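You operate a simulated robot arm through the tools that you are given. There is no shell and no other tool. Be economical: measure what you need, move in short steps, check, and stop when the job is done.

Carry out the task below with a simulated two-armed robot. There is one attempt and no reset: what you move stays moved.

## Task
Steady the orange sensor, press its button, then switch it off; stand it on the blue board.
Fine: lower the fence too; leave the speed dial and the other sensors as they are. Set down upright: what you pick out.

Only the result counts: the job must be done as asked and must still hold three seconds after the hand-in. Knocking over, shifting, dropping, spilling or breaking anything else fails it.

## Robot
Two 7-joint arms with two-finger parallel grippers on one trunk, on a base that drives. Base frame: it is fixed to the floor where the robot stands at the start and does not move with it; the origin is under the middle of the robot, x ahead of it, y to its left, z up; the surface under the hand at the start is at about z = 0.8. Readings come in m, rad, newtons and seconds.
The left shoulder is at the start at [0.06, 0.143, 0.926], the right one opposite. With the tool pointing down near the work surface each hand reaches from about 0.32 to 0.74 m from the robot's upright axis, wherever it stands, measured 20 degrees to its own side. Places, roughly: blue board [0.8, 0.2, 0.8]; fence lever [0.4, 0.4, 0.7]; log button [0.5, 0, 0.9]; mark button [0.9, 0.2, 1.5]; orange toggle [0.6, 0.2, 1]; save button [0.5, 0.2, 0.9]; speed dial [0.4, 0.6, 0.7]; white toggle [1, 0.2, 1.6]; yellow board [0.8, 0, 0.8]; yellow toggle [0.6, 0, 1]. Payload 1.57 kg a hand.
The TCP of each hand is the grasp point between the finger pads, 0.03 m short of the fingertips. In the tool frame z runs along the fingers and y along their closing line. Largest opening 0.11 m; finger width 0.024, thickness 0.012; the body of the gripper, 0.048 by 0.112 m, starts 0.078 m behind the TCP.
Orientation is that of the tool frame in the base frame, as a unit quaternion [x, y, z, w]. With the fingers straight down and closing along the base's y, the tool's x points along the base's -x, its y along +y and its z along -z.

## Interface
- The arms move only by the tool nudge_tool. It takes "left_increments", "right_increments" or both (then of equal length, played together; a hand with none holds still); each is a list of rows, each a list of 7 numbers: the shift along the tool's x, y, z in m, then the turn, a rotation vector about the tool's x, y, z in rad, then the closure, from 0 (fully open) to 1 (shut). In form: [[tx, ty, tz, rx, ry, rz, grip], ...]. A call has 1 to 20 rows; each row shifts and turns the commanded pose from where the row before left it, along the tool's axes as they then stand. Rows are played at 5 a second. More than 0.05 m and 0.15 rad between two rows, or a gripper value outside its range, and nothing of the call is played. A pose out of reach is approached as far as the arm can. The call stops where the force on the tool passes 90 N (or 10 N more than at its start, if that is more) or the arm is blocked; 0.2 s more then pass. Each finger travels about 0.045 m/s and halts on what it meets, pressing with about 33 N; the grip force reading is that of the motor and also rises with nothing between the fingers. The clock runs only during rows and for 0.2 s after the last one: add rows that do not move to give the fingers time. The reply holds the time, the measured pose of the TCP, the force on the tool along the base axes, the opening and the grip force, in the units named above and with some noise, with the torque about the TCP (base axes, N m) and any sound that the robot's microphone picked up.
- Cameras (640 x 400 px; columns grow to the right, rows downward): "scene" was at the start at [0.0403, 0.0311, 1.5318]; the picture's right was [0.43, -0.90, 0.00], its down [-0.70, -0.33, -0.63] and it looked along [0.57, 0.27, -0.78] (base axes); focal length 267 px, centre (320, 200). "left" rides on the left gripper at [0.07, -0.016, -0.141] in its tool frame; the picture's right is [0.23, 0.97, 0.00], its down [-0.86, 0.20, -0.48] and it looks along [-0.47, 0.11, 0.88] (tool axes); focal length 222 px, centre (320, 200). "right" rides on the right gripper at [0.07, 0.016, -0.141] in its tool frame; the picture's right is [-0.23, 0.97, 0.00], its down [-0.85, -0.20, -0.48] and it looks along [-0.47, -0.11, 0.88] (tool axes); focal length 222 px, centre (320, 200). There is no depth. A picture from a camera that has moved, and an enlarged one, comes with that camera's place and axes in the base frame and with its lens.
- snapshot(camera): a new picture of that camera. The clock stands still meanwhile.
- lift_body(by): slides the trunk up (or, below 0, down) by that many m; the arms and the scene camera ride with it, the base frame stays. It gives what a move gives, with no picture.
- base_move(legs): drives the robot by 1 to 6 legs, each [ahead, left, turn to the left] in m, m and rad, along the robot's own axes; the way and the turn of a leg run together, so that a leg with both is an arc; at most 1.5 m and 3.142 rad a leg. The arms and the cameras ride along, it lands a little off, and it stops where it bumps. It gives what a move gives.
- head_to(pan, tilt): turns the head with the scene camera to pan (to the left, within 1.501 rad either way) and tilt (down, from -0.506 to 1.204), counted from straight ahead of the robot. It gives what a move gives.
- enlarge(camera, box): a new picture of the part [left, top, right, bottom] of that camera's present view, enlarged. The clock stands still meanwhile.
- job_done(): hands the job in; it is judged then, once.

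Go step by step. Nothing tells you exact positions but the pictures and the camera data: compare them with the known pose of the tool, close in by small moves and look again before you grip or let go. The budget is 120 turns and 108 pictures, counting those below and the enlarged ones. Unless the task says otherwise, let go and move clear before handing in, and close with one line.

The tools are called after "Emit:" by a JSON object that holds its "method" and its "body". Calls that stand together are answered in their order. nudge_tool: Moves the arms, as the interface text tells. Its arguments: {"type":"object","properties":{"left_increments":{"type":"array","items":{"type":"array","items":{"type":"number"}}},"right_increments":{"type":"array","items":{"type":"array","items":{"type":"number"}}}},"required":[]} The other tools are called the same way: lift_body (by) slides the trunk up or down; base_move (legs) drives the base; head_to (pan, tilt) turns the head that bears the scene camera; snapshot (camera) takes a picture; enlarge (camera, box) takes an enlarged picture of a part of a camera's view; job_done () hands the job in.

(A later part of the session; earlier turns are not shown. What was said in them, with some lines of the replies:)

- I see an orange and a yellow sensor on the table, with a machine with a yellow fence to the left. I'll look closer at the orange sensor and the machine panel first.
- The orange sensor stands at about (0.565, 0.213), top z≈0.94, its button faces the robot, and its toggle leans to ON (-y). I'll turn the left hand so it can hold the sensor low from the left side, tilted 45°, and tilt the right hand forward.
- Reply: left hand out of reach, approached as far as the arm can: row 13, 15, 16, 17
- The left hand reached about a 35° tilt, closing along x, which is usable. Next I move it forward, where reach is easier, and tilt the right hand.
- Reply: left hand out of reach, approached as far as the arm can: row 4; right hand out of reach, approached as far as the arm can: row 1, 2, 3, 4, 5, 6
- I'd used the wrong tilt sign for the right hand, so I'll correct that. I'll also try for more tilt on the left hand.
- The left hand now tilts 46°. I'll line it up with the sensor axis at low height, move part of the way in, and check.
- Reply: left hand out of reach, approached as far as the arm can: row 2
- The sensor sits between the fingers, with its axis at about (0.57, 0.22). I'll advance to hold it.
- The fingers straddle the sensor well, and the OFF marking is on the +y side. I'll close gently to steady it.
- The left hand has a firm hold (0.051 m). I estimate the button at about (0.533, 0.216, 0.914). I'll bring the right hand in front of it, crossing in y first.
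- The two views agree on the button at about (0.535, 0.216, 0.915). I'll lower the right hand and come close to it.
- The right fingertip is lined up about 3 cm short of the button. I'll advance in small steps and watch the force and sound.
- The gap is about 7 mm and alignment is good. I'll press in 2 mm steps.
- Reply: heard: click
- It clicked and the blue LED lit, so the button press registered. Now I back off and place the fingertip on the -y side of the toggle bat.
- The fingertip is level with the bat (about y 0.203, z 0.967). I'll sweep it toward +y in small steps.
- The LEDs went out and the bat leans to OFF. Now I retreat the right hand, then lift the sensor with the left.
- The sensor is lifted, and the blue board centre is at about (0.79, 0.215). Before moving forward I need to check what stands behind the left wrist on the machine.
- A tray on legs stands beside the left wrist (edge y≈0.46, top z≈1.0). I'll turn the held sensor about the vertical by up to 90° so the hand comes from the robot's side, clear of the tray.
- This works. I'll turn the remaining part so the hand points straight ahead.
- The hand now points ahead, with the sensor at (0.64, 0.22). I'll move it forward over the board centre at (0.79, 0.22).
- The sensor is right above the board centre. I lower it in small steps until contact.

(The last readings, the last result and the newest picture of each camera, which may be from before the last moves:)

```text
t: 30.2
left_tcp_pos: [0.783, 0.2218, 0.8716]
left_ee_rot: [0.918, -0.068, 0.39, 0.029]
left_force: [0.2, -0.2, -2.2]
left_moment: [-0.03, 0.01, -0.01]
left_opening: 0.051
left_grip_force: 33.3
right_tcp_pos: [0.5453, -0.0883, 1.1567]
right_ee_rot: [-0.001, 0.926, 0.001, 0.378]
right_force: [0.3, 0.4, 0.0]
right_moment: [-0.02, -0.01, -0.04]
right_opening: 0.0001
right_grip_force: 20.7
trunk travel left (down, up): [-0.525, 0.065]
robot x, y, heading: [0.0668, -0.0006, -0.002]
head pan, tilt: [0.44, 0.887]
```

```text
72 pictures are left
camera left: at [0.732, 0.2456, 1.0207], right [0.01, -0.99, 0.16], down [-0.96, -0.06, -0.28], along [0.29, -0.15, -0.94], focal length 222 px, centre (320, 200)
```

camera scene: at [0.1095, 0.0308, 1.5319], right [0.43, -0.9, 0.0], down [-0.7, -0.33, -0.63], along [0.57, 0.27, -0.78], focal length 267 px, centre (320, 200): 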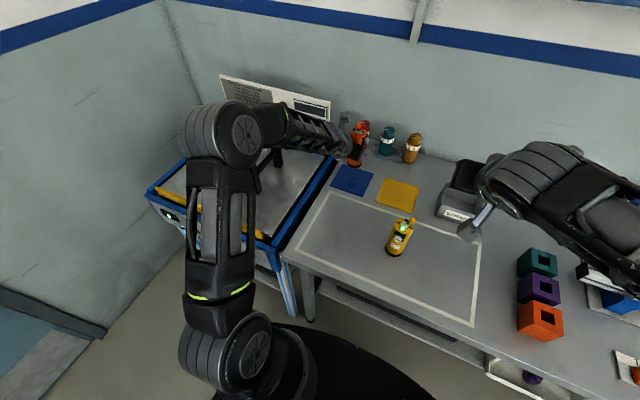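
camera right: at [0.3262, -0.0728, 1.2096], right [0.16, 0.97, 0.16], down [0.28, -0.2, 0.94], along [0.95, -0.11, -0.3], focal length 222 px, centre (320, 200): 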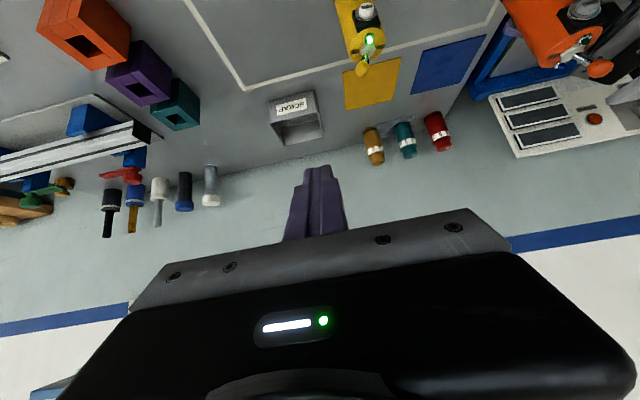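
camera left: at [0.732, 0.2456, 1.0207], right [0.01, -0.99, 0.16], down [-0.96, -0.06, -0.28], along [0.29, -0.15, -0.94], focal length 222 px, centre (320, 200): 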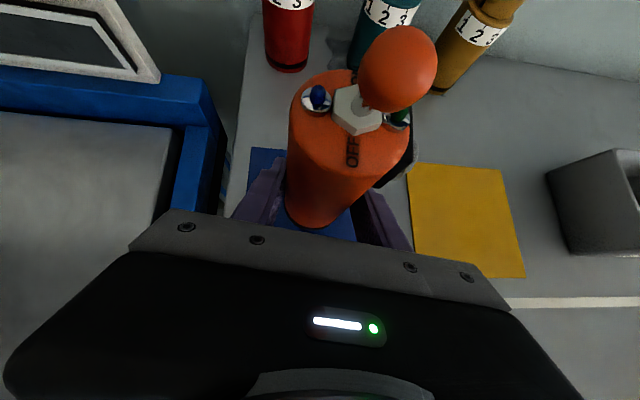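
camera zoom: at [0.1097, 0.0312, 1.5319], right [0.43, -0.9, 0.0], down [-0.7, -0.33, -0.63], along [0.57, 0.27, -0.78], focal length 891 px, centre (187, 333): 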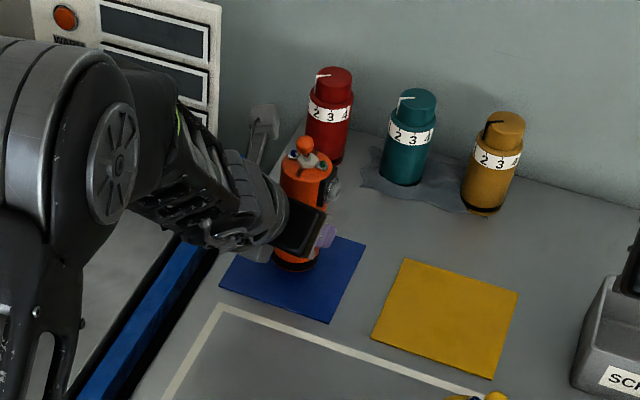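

The sensor is over the board with margin. I lower the last centimetre finely.

Emit:
{"method": "nudge_tool", "body": {"left_increments": [[-0.0029, 0, 0.0028, 0, 0, 0, 1], [-0.0022, 0, 0.0021, 0, 0, 0, 1], [-0.0014, 0, 0.0014, 0, 0, 0, 1], [0, 0, 0, 0, 0, 0, 1]]}}

```text
t: 31.2
left_tcp_pos: [0.7836, 0.2213, 0.8618]
left_ee_rot: [0.918, -0.067, 0.391, 0.028]
left_force: [0.5, -0.3, -1.5]
left_moment: [0.0, 0.01, 0.01]
left_opening: 0.0512
left_grip_force: 32.5
right_tcp_pos: [0.5444, -0.088, 1.156]
right_ee_rot: [-0.001, 0.926, 0.002, 0.378]
right_force: [0.4, 0.7, 0.0]
right_moment: [-0.01, 0.03, 0.0]
right_opening: 0.0002
right_grip_force: 21.1
trunk travel left (down, up): [-0.525, 0.065]
robot x, y, heading: [0.07, -0.0005, 0.0]
head pan, tilt: [0.44, 0.887]
```

Emit:
{"method": "nudge_tool", "body": {"left_increments": [[-0.0011, 0, 0.001, 0, 0, 0, 1], [0, 0, 0, 0, 0, 0, 1]]}}

```text
t: 31.8
left_tcp_pos: [0.7823, 0.2218, 0.8609]
left_ee_rot: [0.918, -0.067, 0.391, 0.028]
left_force: [-1.4, -0.3, 1.1]
left_moment: [0.02, -0.04, 0.0]
left_opening: 0.0509
left_grip_force: 32.5
right_tcp_pos: [0.5444, -0.0897, 1.1563]
right_ee_rot: [0.0, 0.926, 0.001, 0.378]
right_force: [-0.2, 0.8, -1.3]
right_moment: [0.01, 0.01, 0.03]
right_opening: 0.0
right_grip_force: 21.1
trunk travel left (down, up): [-0.525, 0.065]
robot x, y, heading: [0.0711, -0.0038, 0.0]
head pan, tilt: [0.44, 0.887]
```

The force rose, which suggests contact. One more millimetre to confirm, then I open.

Emit:
{"method": "nudge_tool", "body": {"left_increments": [[-0.0007, 0, 0.0007, 0, 0, 0, 1], [0, 0, 0, 0, 0, 0, 1]]}}

```text
t: 32.4
left_tcp_pos: [0.7844, 0.2213, 0.8603]
left_ee_rot: [0.917, -0.067, 0.392, 0.029]
left_force: [-2.0, 2.0, 5.8]
left_moment: [-0.04, -0.15, 0.04]
left_opening: 0.0511
left_grip_force: 32.8
right_tcp_pos: [0.5442, -0.0882, 1.1578]
right_ee_rot: [0.0, 0.926, 0.001, 0.378]
right_force: [-0.1, 0.5, 0.1]
right_moment: [0.0, -0.02, 0.0]
right_opening: 0.0
right_grip_force: 21.1
trunk travel left (down, up): [-0.525, 0.065]
robot x, y, heading: [0.0699, 0.0009, 0.0]
head pan, tilt: [0.44, 0.887]
```

The sensor is seated on the board. I open the fingers.

Emit:
{"method": "nudge_tool", "body": {"left_increments": [[0, 0, 0, 0, 0, 0, 0.45], [0, 0, 0, 0, 0, 0, 0.3], [0, 0, 0, 0, 0, 0, 0.1], [0, 0, 0, 0, 0, 0, 0], [0, 0, 0, 0, 0, 0, 0]]}}

Emit:
{"method": "snapshot", "body": {"camera": "left"}}

```text
t: 33.6
left_tcp_pos: [0.7841, 0.2211, 0.8585]
left_ee_rot: [0.917, -0.067, 0.391, 0.03]
left_force: [0.7, 0.9, 0.4]
left_moment: [0.03, 0.02, 0.02]
left_opening: 0.1101
left_grip_force: 0.1
right_tcp_pos: [0.5446, -0.0898, 1.1567]
right_ee_rot: [-0.001, 0.926, 0.0, 0.378]
right_force: [-0.1, -0.1, 0.3]
right_moment: [0.02, 0.0, -0.04]
right_opening: 0.0003
right_grip_force: 21.1
trunk travel left (down, up): [-0.525, 0.065]
robot x, y, heading: [0.0667, -0.002, 0.005]
head pan, tilt: [0.44, 0.887]
```

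```text
71 pictures are left
camera left: at [0.7324, 0.2453, 1.0088], right [0.01, -0.99, 0.16], down [-0.96, -0.06, -0.28], along [0.29, -0.15, -0.94], focal length 222 px, centre (320, 200)
```

left: 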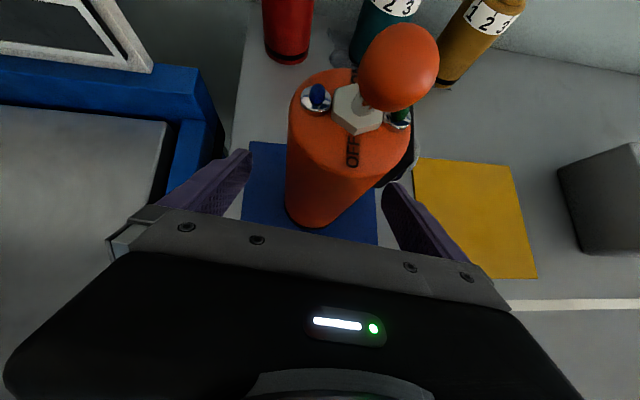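

The sensor stands free on the board. I withdraw along the finger axis.

Emit:
{"method": "nudge_tool", "body": {"left_increments": [[0, 0, -0.025, 0, 0, 0, 0], [0, 0, -0.035, 0, 0, 0, 0], [0, 0, -0.04, 0, 0, 0, 0], [0, 0, -0.04, 0, 0, 0, 0], [0, 0, -0.04, 0, 0, 0, 0], [0, 0, 0, 0, 0, 0, 0]]}}

Emit:
{"method": "snapshot", "body": {"camera": "scene"}}

Emit:
{"method": "enlarge", "body": {"camera": "left", "box": [160, 0, 480, 200]}}

```text
t: 35.0
left_tcp_pos: [0.6551, 0.2399, 0.9839]
left_ee_rot: [0.918, -0.068, 0.391, 0.028]
left_force: [0.0, -0.4, -0.8]
left_moment: [-0.01, -0.02, 0.0]
left_opening: 0.1103
left_grip_force: 0.2
right_tcp_pos: [0.5456, -0.0904, 1.1555]
right_ee_rot: [0.0, 0.926, 0.001, 0.378]
right_force: [-0.8, 0.4, -1.1]
right_moment: [0.01, -0.01, 0.04]
right_opening: 0.0
right_grip_force: 21.2
trunk travel left (down, up): [-0.525, 0.065]
robot x, y, heading: [0.0667, 0.0004, 0.003]
head pan, tilt: [0.44, 0.887]
```

```text
70 pictures are left
camera scene: at [0.1105, 0.0306, 1.5318], right [0.43, -0.9, 0.0], down [-0.7, -0.33, -0.63], along [0.57, 0.27, -0.78], focal length 267 px, centre (320, 200)
```

scene: 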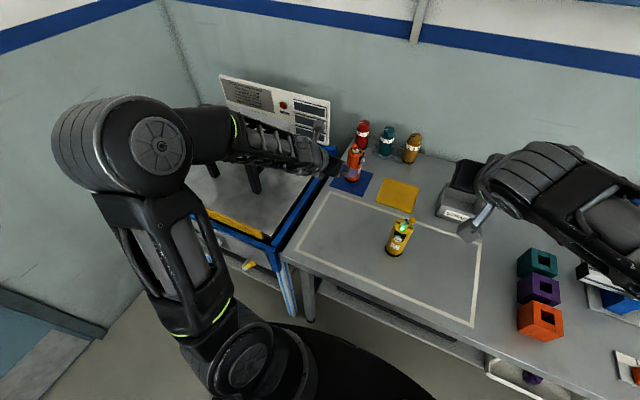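

```text
2.00 times, centred on (320, 100) of left
camera zoom: at [0.6045, 0.2641, 1.1328], right [0.01, -0.99, 0.16], down [-0.96, -0.06, -0.28], along [0.29, -0.15, -0.94], focal length 444 px, centre (320, 400)
```

zoom: 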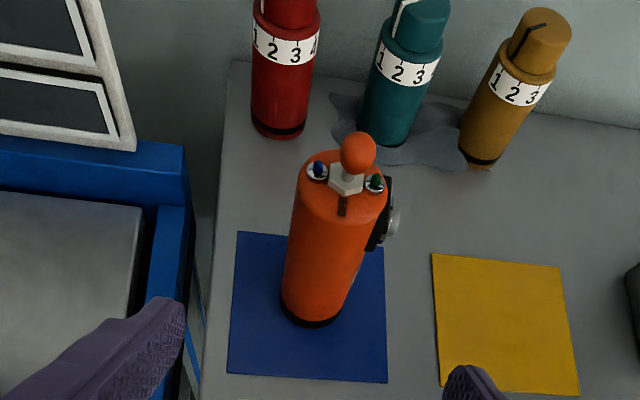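

The sensor stands upright on the blue board with the toggle at OFF. Now the fence: I back the base off and look at the machine panel.

Emit:
{"method": "base_move", "body": {"legs": [[-0.3, 0, 0]]}}

Emit:
{"method": "head_to", "body": {"pan": 0.7, "tilt": 0.75}}

Emit:
{"method": "snapshot", "body": {"camera": "scene"}}

Emit:
{"method": "snapshot", "body": {"camera": "left"}}

```text
t: 37.1
left_tcp_pos: [0.3532, 0.2412, 0.9832]
left_ee_rot: [0.917, -0.068, 0.391, 0.029]
left_force: [0.2, -0.8, 0.2]
left_moment: [0.04, -0.05, -0.02]
left_opening: 0.1103
left_grip_force: 0.0
right_tcp_pos: [0.2418, -0.089, 1.1573]
right_ee_rot: [-0.001, 0.926, 0.001, 0.379]
right_force: [-0.3, 0.2, -0.5]
right_moment: [-0.01, 0.02, 0.01]
right_opening: 0.0
right_grip_force: 21.4
trunk travel left (down, up): [-0.525, 0.065]
robot x, y, heading: [-0.2317, -0.002, 0.002]
head pan, tilt: [0.44, 0.887]
```

```text
t: 37.8
left_tcp_pos: [0.3529, 0.241, 0.9838]
left_ee_rot: [0.917, -0.069, 0.391, 0.03]
left_force: [-0.1, 0.4, 0.6]
left_moment: [0.01, 0.01, 0.03]
left_opening: 0.1098
left_grip_force: 0.0
right_tcp_pos: [0.2435, -0.0892, 1.1564]
right_ee_rot: [-0.001, 0.926, 0.001, 0.377]
right_force: [-0.2, 0.0, 0.7]
right_moment: [-0.02, 0.01, -0.01]
right_opening: 0.0
right_grip_force: 21.4
trunk travel left (down, up): [-0.525, 0.065]
robot x, y, heading: [-0.2347, -0.0, -0.0]
head pan, tilt: [0.7, 0.75]
```

```text
68 pictures are left
camera scene: at [-0.1984, 0.0519, 1.5427], right [0.64, -0.77, 0.0], down [-0.52, -0.44, -0.73], along [0.56, 0.47, -0.68], focal length 267 px, centre (320, 200)
```

scene: 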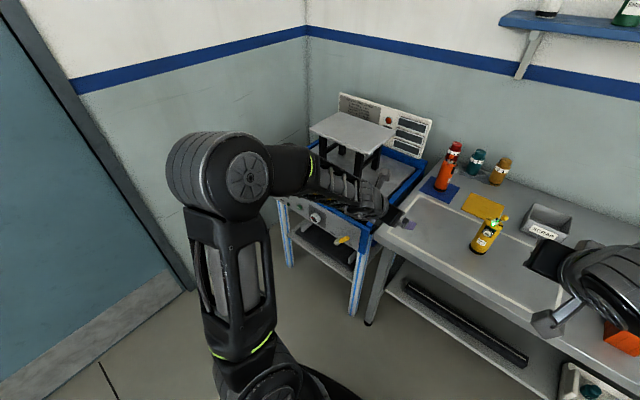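

```text
67 pictures are left
camera left: at [0.3018, 0.2645, 1.1328], right [0.01, -0.99, 0.16], down [-0.96, -0.06, -0.29], along [0.29, -0.15, -0.94], focal length 222 px, centre (320, 200)
```

left: 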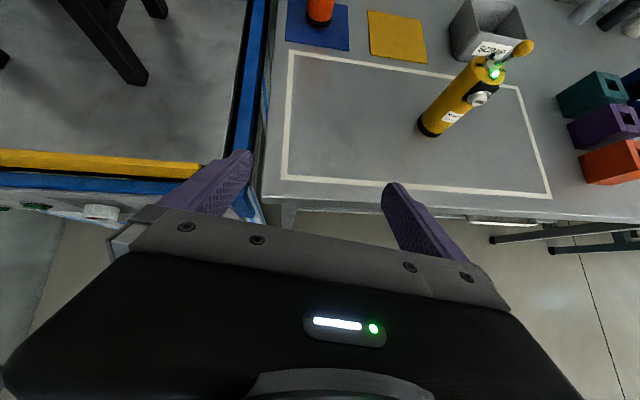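

Zooming in on the lever panel.

Emit:
{"method": "enlarge", "body": {"camera": "scene", "box": [270, 170, 390, 270]}}

```text
4.00 times, centred on (330, 220) of scene
camera zoom: at [-0.1984, 0.0519, 1.5427], right [0.64, -0.77, 0.0], down [-0.52, -0.44, -0.73], along [0.56, 0.47, -0.68], focal length 1069 px, centre (280, 120)
```

zoom: 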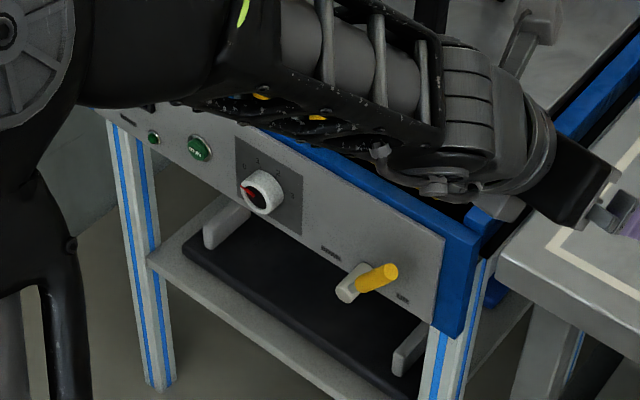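

Emit:
{"method": "enlarge", "body": {"camera": "scene", "box": [325, 225, 377, 257]}}

```text
12.31 times, centred on (351, 241) of scene
camera zoom: at [-0.1984, 0.0519, 1.5427], right [0.64, -0.77, 0.0], down [-0.52, -0.44, -0.73], along [0.56, 0.47, -0.68], focal length 3290 px, centre (-62, -305)
```

zoom: 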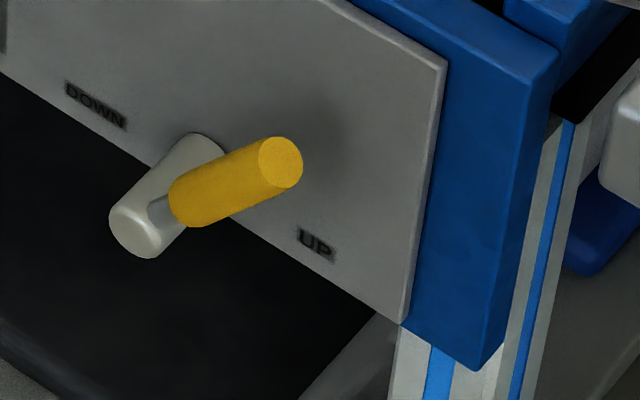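

The lever handle tip is at about (0.355, 0.379, 0.756), leaning to UP at -y, with its hub at (0.352, 0.428, 0.69). It has to be swung over the top to DOWN (+y). I bring the closed left fingers to its -y side, first above and in front.

Emit:
{"method": "nudge_tool", "body": {"left_increments": [[-0.0152, -0.0285, -0.0159, 0, 0, 0, 0.5], [-0.0152, -0.0285, -0.0159, 0, 0, 0, 1], [-0.0152, -0.0285, -0.0159, 0, 0, 0, 1], [-0.0271, 0, 0.026, 0, 0, 0, 1], [-0.0271, 0, 0.026, 0, 0, 0, 1], [-0.0271, 0, 0.026, 0, 0, 0, 1], [-0.0271, 0, 0.026, 0, 0, 0, 1], [0, 0, 0, 0, 0, 0, 1]]}}

Emit:
{"method": "snapshot", "body": {"camera": "left"}}

Emit:
{"method": "snapshot", "body": {"camera": "scene"}}

```text
t: 39.6
left_tcp_pos: [0.2989, 0.3341, 0.8329]
left_ee_rot: [0.917, -0.068, 0.392, 0.03]
left_force: [-0.3, 0.3, -0.4]
left_moment: [0.01, 0.0, 0.0]
left_opening: 0.0
left_grip_force: 21.0
right_tcp_pos: [0.242, -0.0885, 1.1574]
right_ee_rot: [0.0, 0.926, 0.0, 0.378]
right_force: [0.0, 0.2, -0.9]
right_moment: [-0.02, -0.02, 0.01]
right_opening: 0.0
right_grip_force: 21.3
trunk travel left (down, up): [-0.525, 0.065]
robot x, y, heading: [-0.2328, 0.0002, 0.001]
head pan, tilt: [0.7, 0.75]
```

```text
64 pictures are left
camera left: at [0.2476, 0.3592, 0.9825], right [0.01, -0.99, 0.16], down [-0.96, -0.06, -0.29], along [0.29, -0.15, -0.94], focal length 222 px, centre (320, 200)
```

left: 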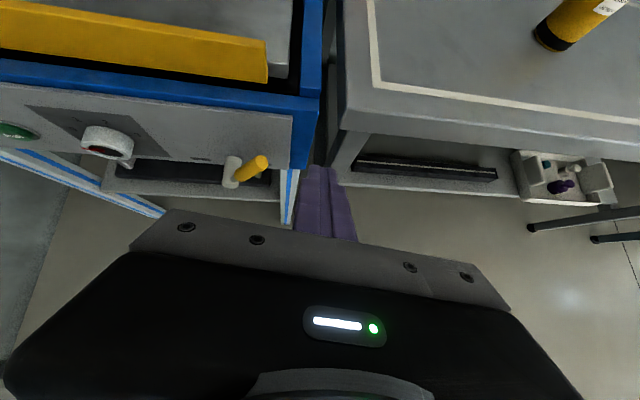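

```text
63 pictures are left
camera scene: at [-0.1989, 0.0526, 1.5427], right [0.64, -0.76, 0.0], down [-0.52, -0.44, -0.73], along [0.56, 0.47, -0.68], focal length 267 px, centre (320, 200)
```

scene: 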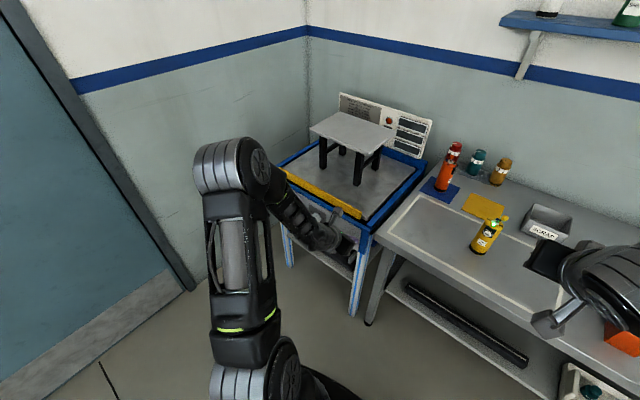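

The lever's place is confirmed. I go down and forward beside the handle.

Emit:
{"method": "nudge_tool", "body": {"left_increments": [[-0.0275, 0, 0.0264, 0, 0, 0, 1], [-0.0275, 0, 0.0264, 0, 0, 0, 1], [0.0137, -0.0029, 0.0143, 0, 0, 0, 1], [0.0137, -0.0029, 0.0143, 0, 0, 0, 1], [0, 0, 0, 0, 0, 0, 1]]}}

Emit:
{"method": "snapshot", "body": {"camera": "left"}}

Emit:
{"method": "enlarge", "body": {"camera": "scene", "box": [290, 200, 390, 270]}}

```text
t: 40.8
left_tcp_pos: [0.3397, 0.3345, 0.7573]
left_ee_rot: [0.918, -0.068, 0.391, 0.029]
left_force: [-0.3, -0.1, -0.8]
left_moment: [-0.01, 0.01, -0.02]
left_opening: 0.0
left_grip_force: 21.3
right_tcp_pos: [0.2414, -0.0889, 1.156]
right_ee_rot: [0.0, 0.926, 0.0, 0.378]
right_force: [-0.1, 0.6, -0.2]
right_moment: [-0.01, -0.03, 0.05]
right_opening: 0.0
right_grip_force: 21.2
trunk travel left (down, up): [-0.525, 0.065]
robot x, y, heading: [-0.2355, 0.0036, -0.003]
head pan, tilt: [0.7, 0.75]
```

```text
62 pictures are left
camera left: at [0.2893, 0.3586, 0.9067], right [0.01, -0.99, 0.16], down [-0.96, -0.06, -0.29], along [0.29, -0.15, -0.94], focal length 222 px, centre (320, 200)
```

left: 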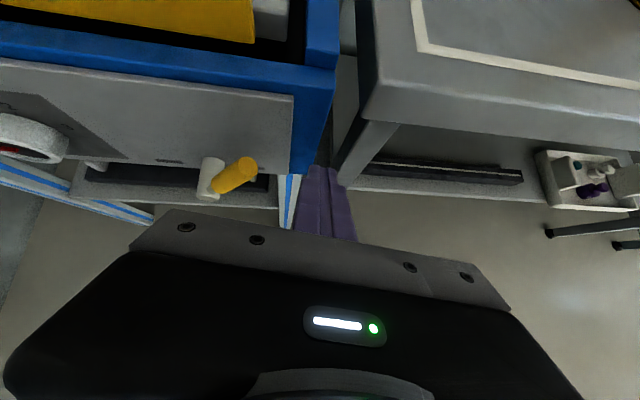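

```text
5.71 times, centred on (340, 235) of scene
camera zoom: at [-0.1985, 0.0521, 1.5427], right [0.64, -0.77, 0.0], down [-0.52, -0.44, -0.73], along [0.56, 0.47, -0.68], focal length 1527 px, centre (206, 0)
```

zoom: 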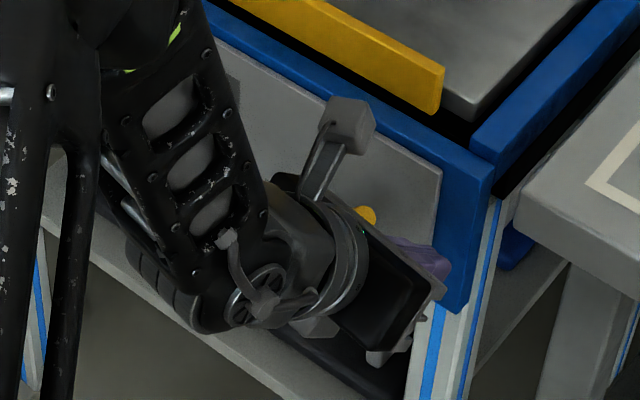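

The finger is in place beside the handle. I sweep it toward +y, checking part way.

Emit:
{"method": "nudge_tool", "body": {"left_increments": [[-0.002, -0.0198, -0.0021, 0, 0, 0, 1], [-0.001, -0.0099, -0.0011, 0, 0, 0, 1], [-0.001, -0.0099, -0.0011, 0, 0, 0, 1], [-0.001, -0.0099, -0.0011, 0, 0, 0, 1], [-0.001, -0.0099, -0.0011, 0, 0, 0, 1], [0, 0, 0, 0, 0, 0, 1]]}}

Emit:
{"method": "snapshot", "body": {"camera": "left"}}

```text
t: 42.2
left_tcp_pos: [0.3405, 0.3963, 0.7568]
left_ee_rot: [0.918, -0.067, 0.39, 0.028]
left_force: [-0.3, -0.3, 0.1]
left_moment: [0.03, -0.01, 0.02]
left_opening: 0.0
left_grip_force: 20.9
right_tcp_pos: [0.2422, -0.0883, 1.1549]
right_ee_rot: [0.0, 0.926, 0.001, 0.378]
right_force: [0.3, 0.5, 0.8]
right_moment: [0.0, 0.02, 0.05]
right_opening: 0.0002
right_grip_force: 21.1
trunk travel left (down, up): [-0.525, 0.065]
robot x, y, heading: [-0.2315, 0.0037, 0.003]
head pan, tilt: [0.7, 0.75]
```

```text
60 pictures are left
camera left: at [0.289, 0.4196, 0.9067], right [0.01, -0.99, 0.16], down [-0.96, -0.06, -0.28], along [0.29, -0.15, -0.94], focal length 222 px, centre (320, 200)
```

left: 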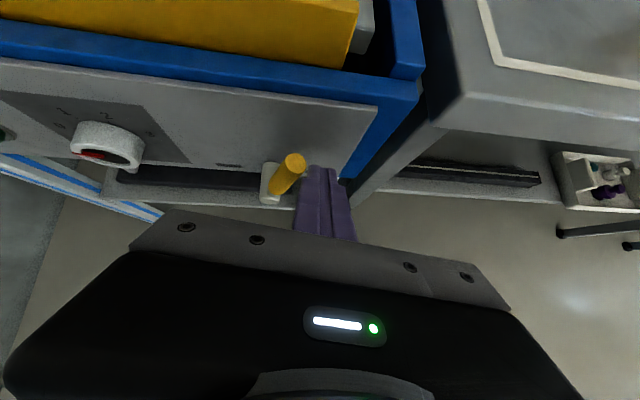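

The finger has reached the handle and it's beginning to turn. I continue.

Emit:
{"method": "nudge_tool", "body": {"left_increments": [[-0.001, -0.0099, -0.0011, 0, 0, 0, 1], [-0.001, -0.0099, -0.0011, 0, 0, 0, 1], [-0.001, -0.0099, -0.0011, 0, 0, 0, 1], [-0.001, -0.0099, -0.0011, 0, 0, 0, 1], [0, 0, 0, 0, 0, 0, 1]]}}

Emit:
{"method": "snapshot", "body": {"camera": "left"}}

Emit:
{"method": "enlarge", "body": {"camera": "scene", "box": [270, 140, 400, 250]}}

```text
t: 43.4
left_tcp_pos: [0.3408, 0.4358, 0.7578]
left_ee_rot: [0.918, -0.067, 0.391, 0.028]
left_force: [0.8, -0.6, -0.6]
left_moment: [-0.02, -0.01, 0.03]
left_opening: 0.0
left_grip_force: 21.3
right_tcp_pos: [0.2426, -0.0896, 1.1565]
right_ee_rot: [-0.001, 0.926, 0.001, 0.377]
right_force: [-0.4, 0.1, -0.5]
right_moment: [0.01, -0.02, -0.02]
right_opening: 0.0
right_grip_force: 21.5
trunk travel left (down, up): [-0.525, 0.065]
robot x, y, heading: [-0.2334, -0.0004, 0.002]
head pan, tilt: [0.7, 0.75]
```

```text
59 pictures are left
camera left: at [0.2898, 0.4591, 0.9068], right [0.01, -0.99, 0.16], down [-0.96, -0.06, -0.28], along [0.29, -0.15, -0.94], focal length 222 px, centre (320, 200)
```

left: 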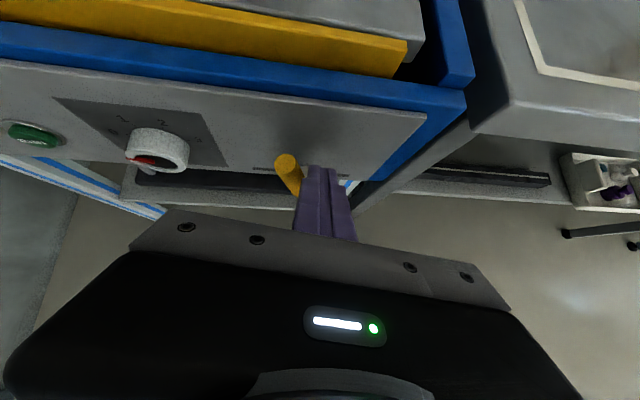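

```text
3.64 times, centred on (335, 195) of scene
camera zoom: at [-0.1984, 0.0519, 1.5427], right [0.64, -0.77, 0.0], down [-0.52, -0.44, -0.73], along [0.56, 0.47, -0.68], focal length 972 px, centre (266, 218)
```

zoom: 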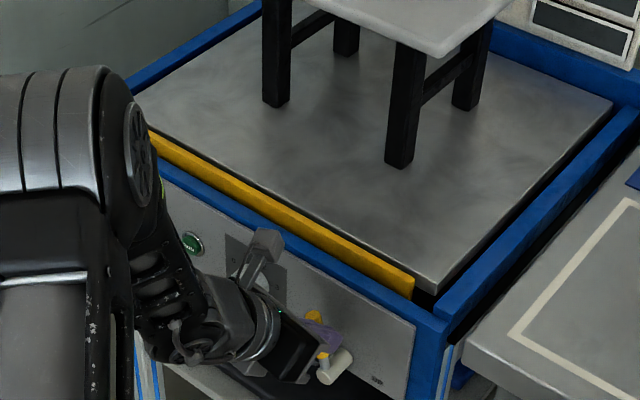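

The handle is past vertical and the fence is starting to drop. I keep going to the end stop in small steps.

Emit:
{"method": "nudge_tool", "body": {"left_increments": [[-0.001, -0.0099, -0.0011, 0, 0, 0, 1], [-0.001, -0.0099, -0.0011, 0, 0, 0, 1], [0, 0, 0, 0, 0, 0, 1]]}}

Emit:
{"method": "snapshot", "body": {"camera": "left"}}

Emit:
{"method": "enlarge", "body": {"camera": "scene", "box": [270, 140, 400, 250]}}

```text
t: 44.2
left_tcp_pos: [0.3409, 0.4552, 0.7581]
left_ee_rot: [0.917, -0.069, 0.391, 0.03]
left_force: [0.4, -0.8, -0.1]
left_moment: [-0.01, 0.0, -0.01]
left_opening: 0.0
left_grip_force: 21.5
right_tcp_pos: [0.2435, -0.0883, 1.1559]
right_ee_rot: [-0.001, 0.926, 0.001, 0.378]
right_force: [0.6, 0.5, 0.8]
right_moment: [-0.01, 0.0, 0.01]
right_opening: 0.0
right_grip_force: 21.3
trunk travel left (down, up): [-0.525, 0.065]
robot x, y, heading: [-0.2324, 0.0016, 0.004]
head pan, tilt: [0.7, 0.75]
```

```text
57 pictures are left
camera left: at [0.2892, 0.4791, 0.9068], right [0.01, -0.99, 0.16], down [-0.96, -0.06, -0.28], along [0.29, -0.15, -0.94], focal length 222 px, centre (320, 200)
```

left: 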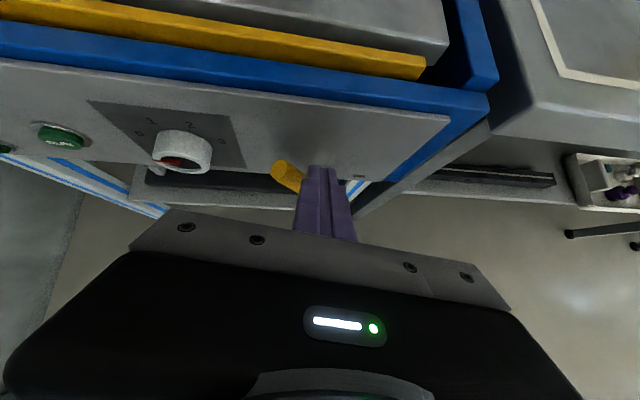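

```text
3.64 times, centred on (335, 195) of scene
camera zoom: at [-0.1983, 0.052, 1.5427], right [0.64, -0.77, 0.0], down [-0.52, -0.44, -0.73], along [0.56, 0.47, -0.68], focal length 972 px, centre (266, 218)
```

zoom: 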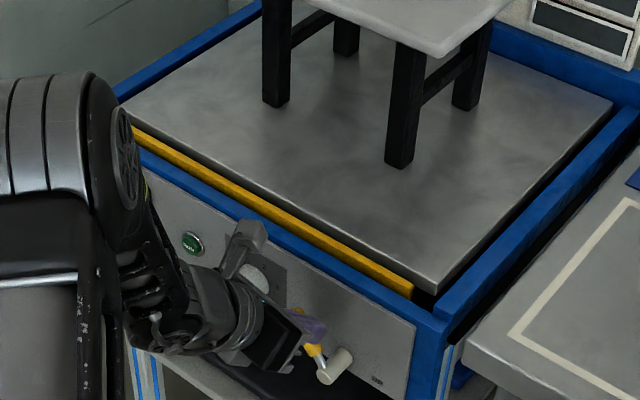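

The fence keeps dropping. I continue in 1 cm steps toward the stop, keeping clear of the dial.

Emit:
{"method": "nudge_tool", "body": {"left_increments": [[-0.001, -0.0099, -0.0011, 0, 0, 0, 1], [-0.0006, -0.005, -0.0006, 0, 0, 0, 1], [0, 0, 0, 0, 0, 0, 1]]}}

Emit:
{"method": "snapshot", "body": {"camera": "left"}}

Emit:
{"method": "enlarge", "body": {"camera": "scene", "box": [270, 140, 400, 250]}}

```text
t: 45.0
left_tcp_pos: [0.3406, 0.4589, 0.7582]
left_ee_rot: [0.917, -0.071, 0.391, 0.034]
left_force: [-9.5, -40.0, -0.2]
left_moment: [-1.12, 0.24, -0.6]
left_opening: 0.0
left_grip_force: 21.1
right_tcp_pos: [0.2405, -0.0943, 1.1563]
right_ee_rot: [0.002, 0.926, 0.002, 0.379]
right_force: [-0.3, 0.4, -0.7]
right_moment: [0.0, 0.03, -0.01]
right_opening: 0.0
right_grip_force: 21.3
trunk travel left (down, up): [-0.525, 0.065]
robot x, y, heading: [-0.2304, -0.0039, -0.002]
head pan, tilt: [0.7, 0.75]
```

```text
55 pictures are left
camera left: at [0.2895, 0.4849, 0.9069], right [0.0, -0.99, 0.17], down [-0.96, -0.05, -0.28], along [0.29, -0.16, -0.94], focal length 222 px, centre (320, 200)
```

left: 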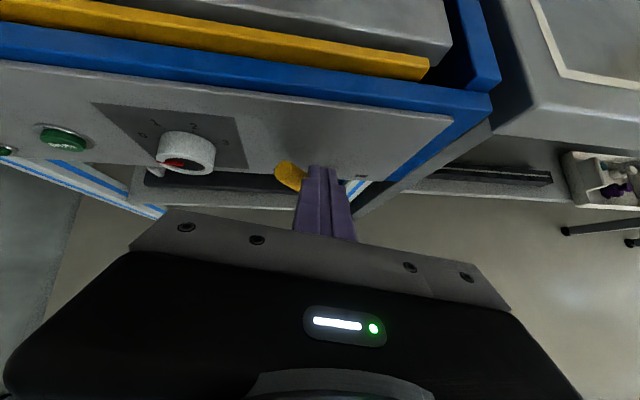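

```text
3.64 times, centred on (335, 195) of scene
camera zoom: at [-0.1994, 0.0472, 1.5429], right [0.64, -0.77, 0.0], down [-0.52, -0.44, -0.73], along [0.56, 0.47, -0.68], focal length 972 px, centre (266, 218)
```

zoom: 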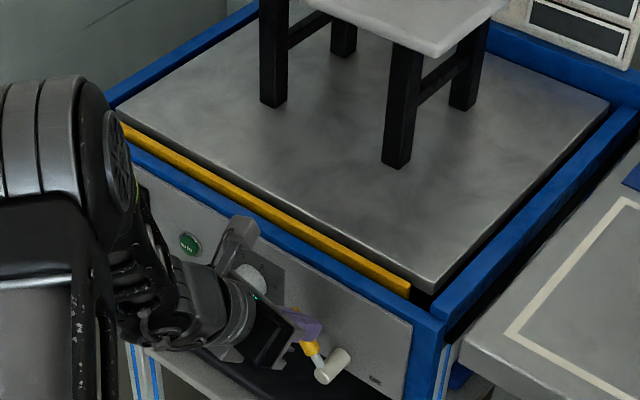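

The end stop is reached (40 N). I back the finger off toward -y, then back and up, and check that the lever and fence stay.

Emit:
{"method": "nudge_tool", "body": {"left_increments": [[0.002, 0.0198, 0.0021, 0, 0, 0, 1], [0.004, 0.0396, 0.0042, 0, 0, 0, 1], [-0.027, 0, -0.0286, 0, 0, 0, 1], [-0.02, 0, -0.0214, 0, 0, 0, 1], [0.025, 0, -0.024, 0, 0, 0, 1], [0.027, 0, -0.026, 0, 0, 0, 1], [0.027, 0, -0.026, 0, 0, 0, 1], [0.027, 0, -0.026, 0, 0, 0, 1], [0, 0, 0, 0, 0, 0, 1]]}}

Emit:
{"method": "snapshot", "body": {"camera": "left"}}

Emit:
{"method": "enlarge", "body": {"camera": "scene", "box": [240, 120, 520, 270]}}

```text
t: 47.0
left_tcp_pos: [0.2731, 0.4198, 0.9058]
left_ee_rot: [0.918, -0.068, 0.39, 0.029]
left_force: [0.7, 0.8, 0.1]
left_moment: [0.01, 0.03, 0.03]
left_opening: 0.0
left_grip_force: 20.5
right_tcp_pos: [0.242, -0.0891, 1.1569]
right_ee_rot: [0.0, 0.926, 0.0, 0.378]
right_force: [-0.3, -0.3, -0.3]
right_moment: [-0.02, 0.0, 0.01]
right_opening: 0.0001
right_grip_force: 20.4
trunk travel left (down, up): [-0.525, 0.065]
robot x, y, heading: [-0.2306, 0.0006, -0.002]
head pan, tilt: [0.7, 0.75]
```

```text
53 pictures are left
camera left: at [0.2214, 0.4439, 1.0546], right [0.01, -0.99, 0.16], down [-0.96, -0.06, -0.28], along [0.29, -0.15, -0.94], focal length 222 px, centre (320, 200)
```

left: 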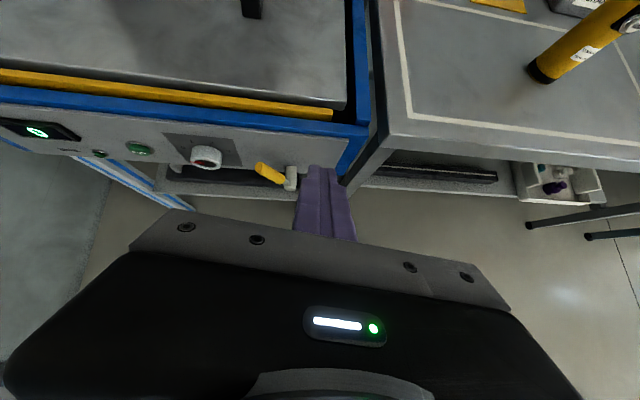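

```text
2.29 times, centred on (380, 195) of scene
camera zoom: at [-0.1981, 0.0523, 1.5427], right [0.64, -0.77, 0.0], down [-0.52, -0.44, -0.73], along [0.56, 0.47, -0.68], focal length 611 px, centre (183, 211)
```

zoom: 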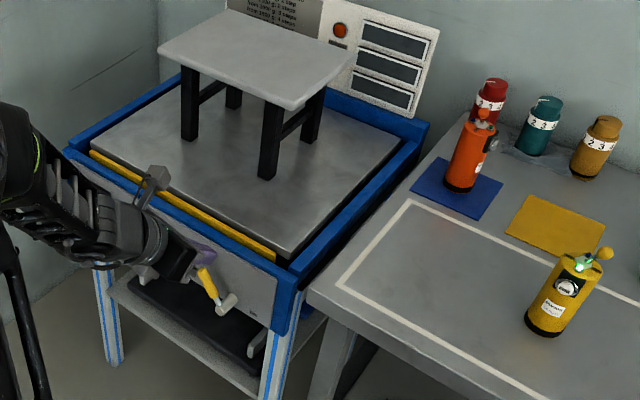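

The lever stays at DOWN with the fence lowered. The dial is unchanged, the orange sensor stands upright and off on the blue board, and both hands are clear.

Emit:
{"method": "job_done", "body": {}}

```text
The job is handed in.
```

The orange sensor was held steady, its button pressed and its toggle switched off. It now stands upright on the blue board, the fence is lowered, and the speed dial and other sensors are as they were.
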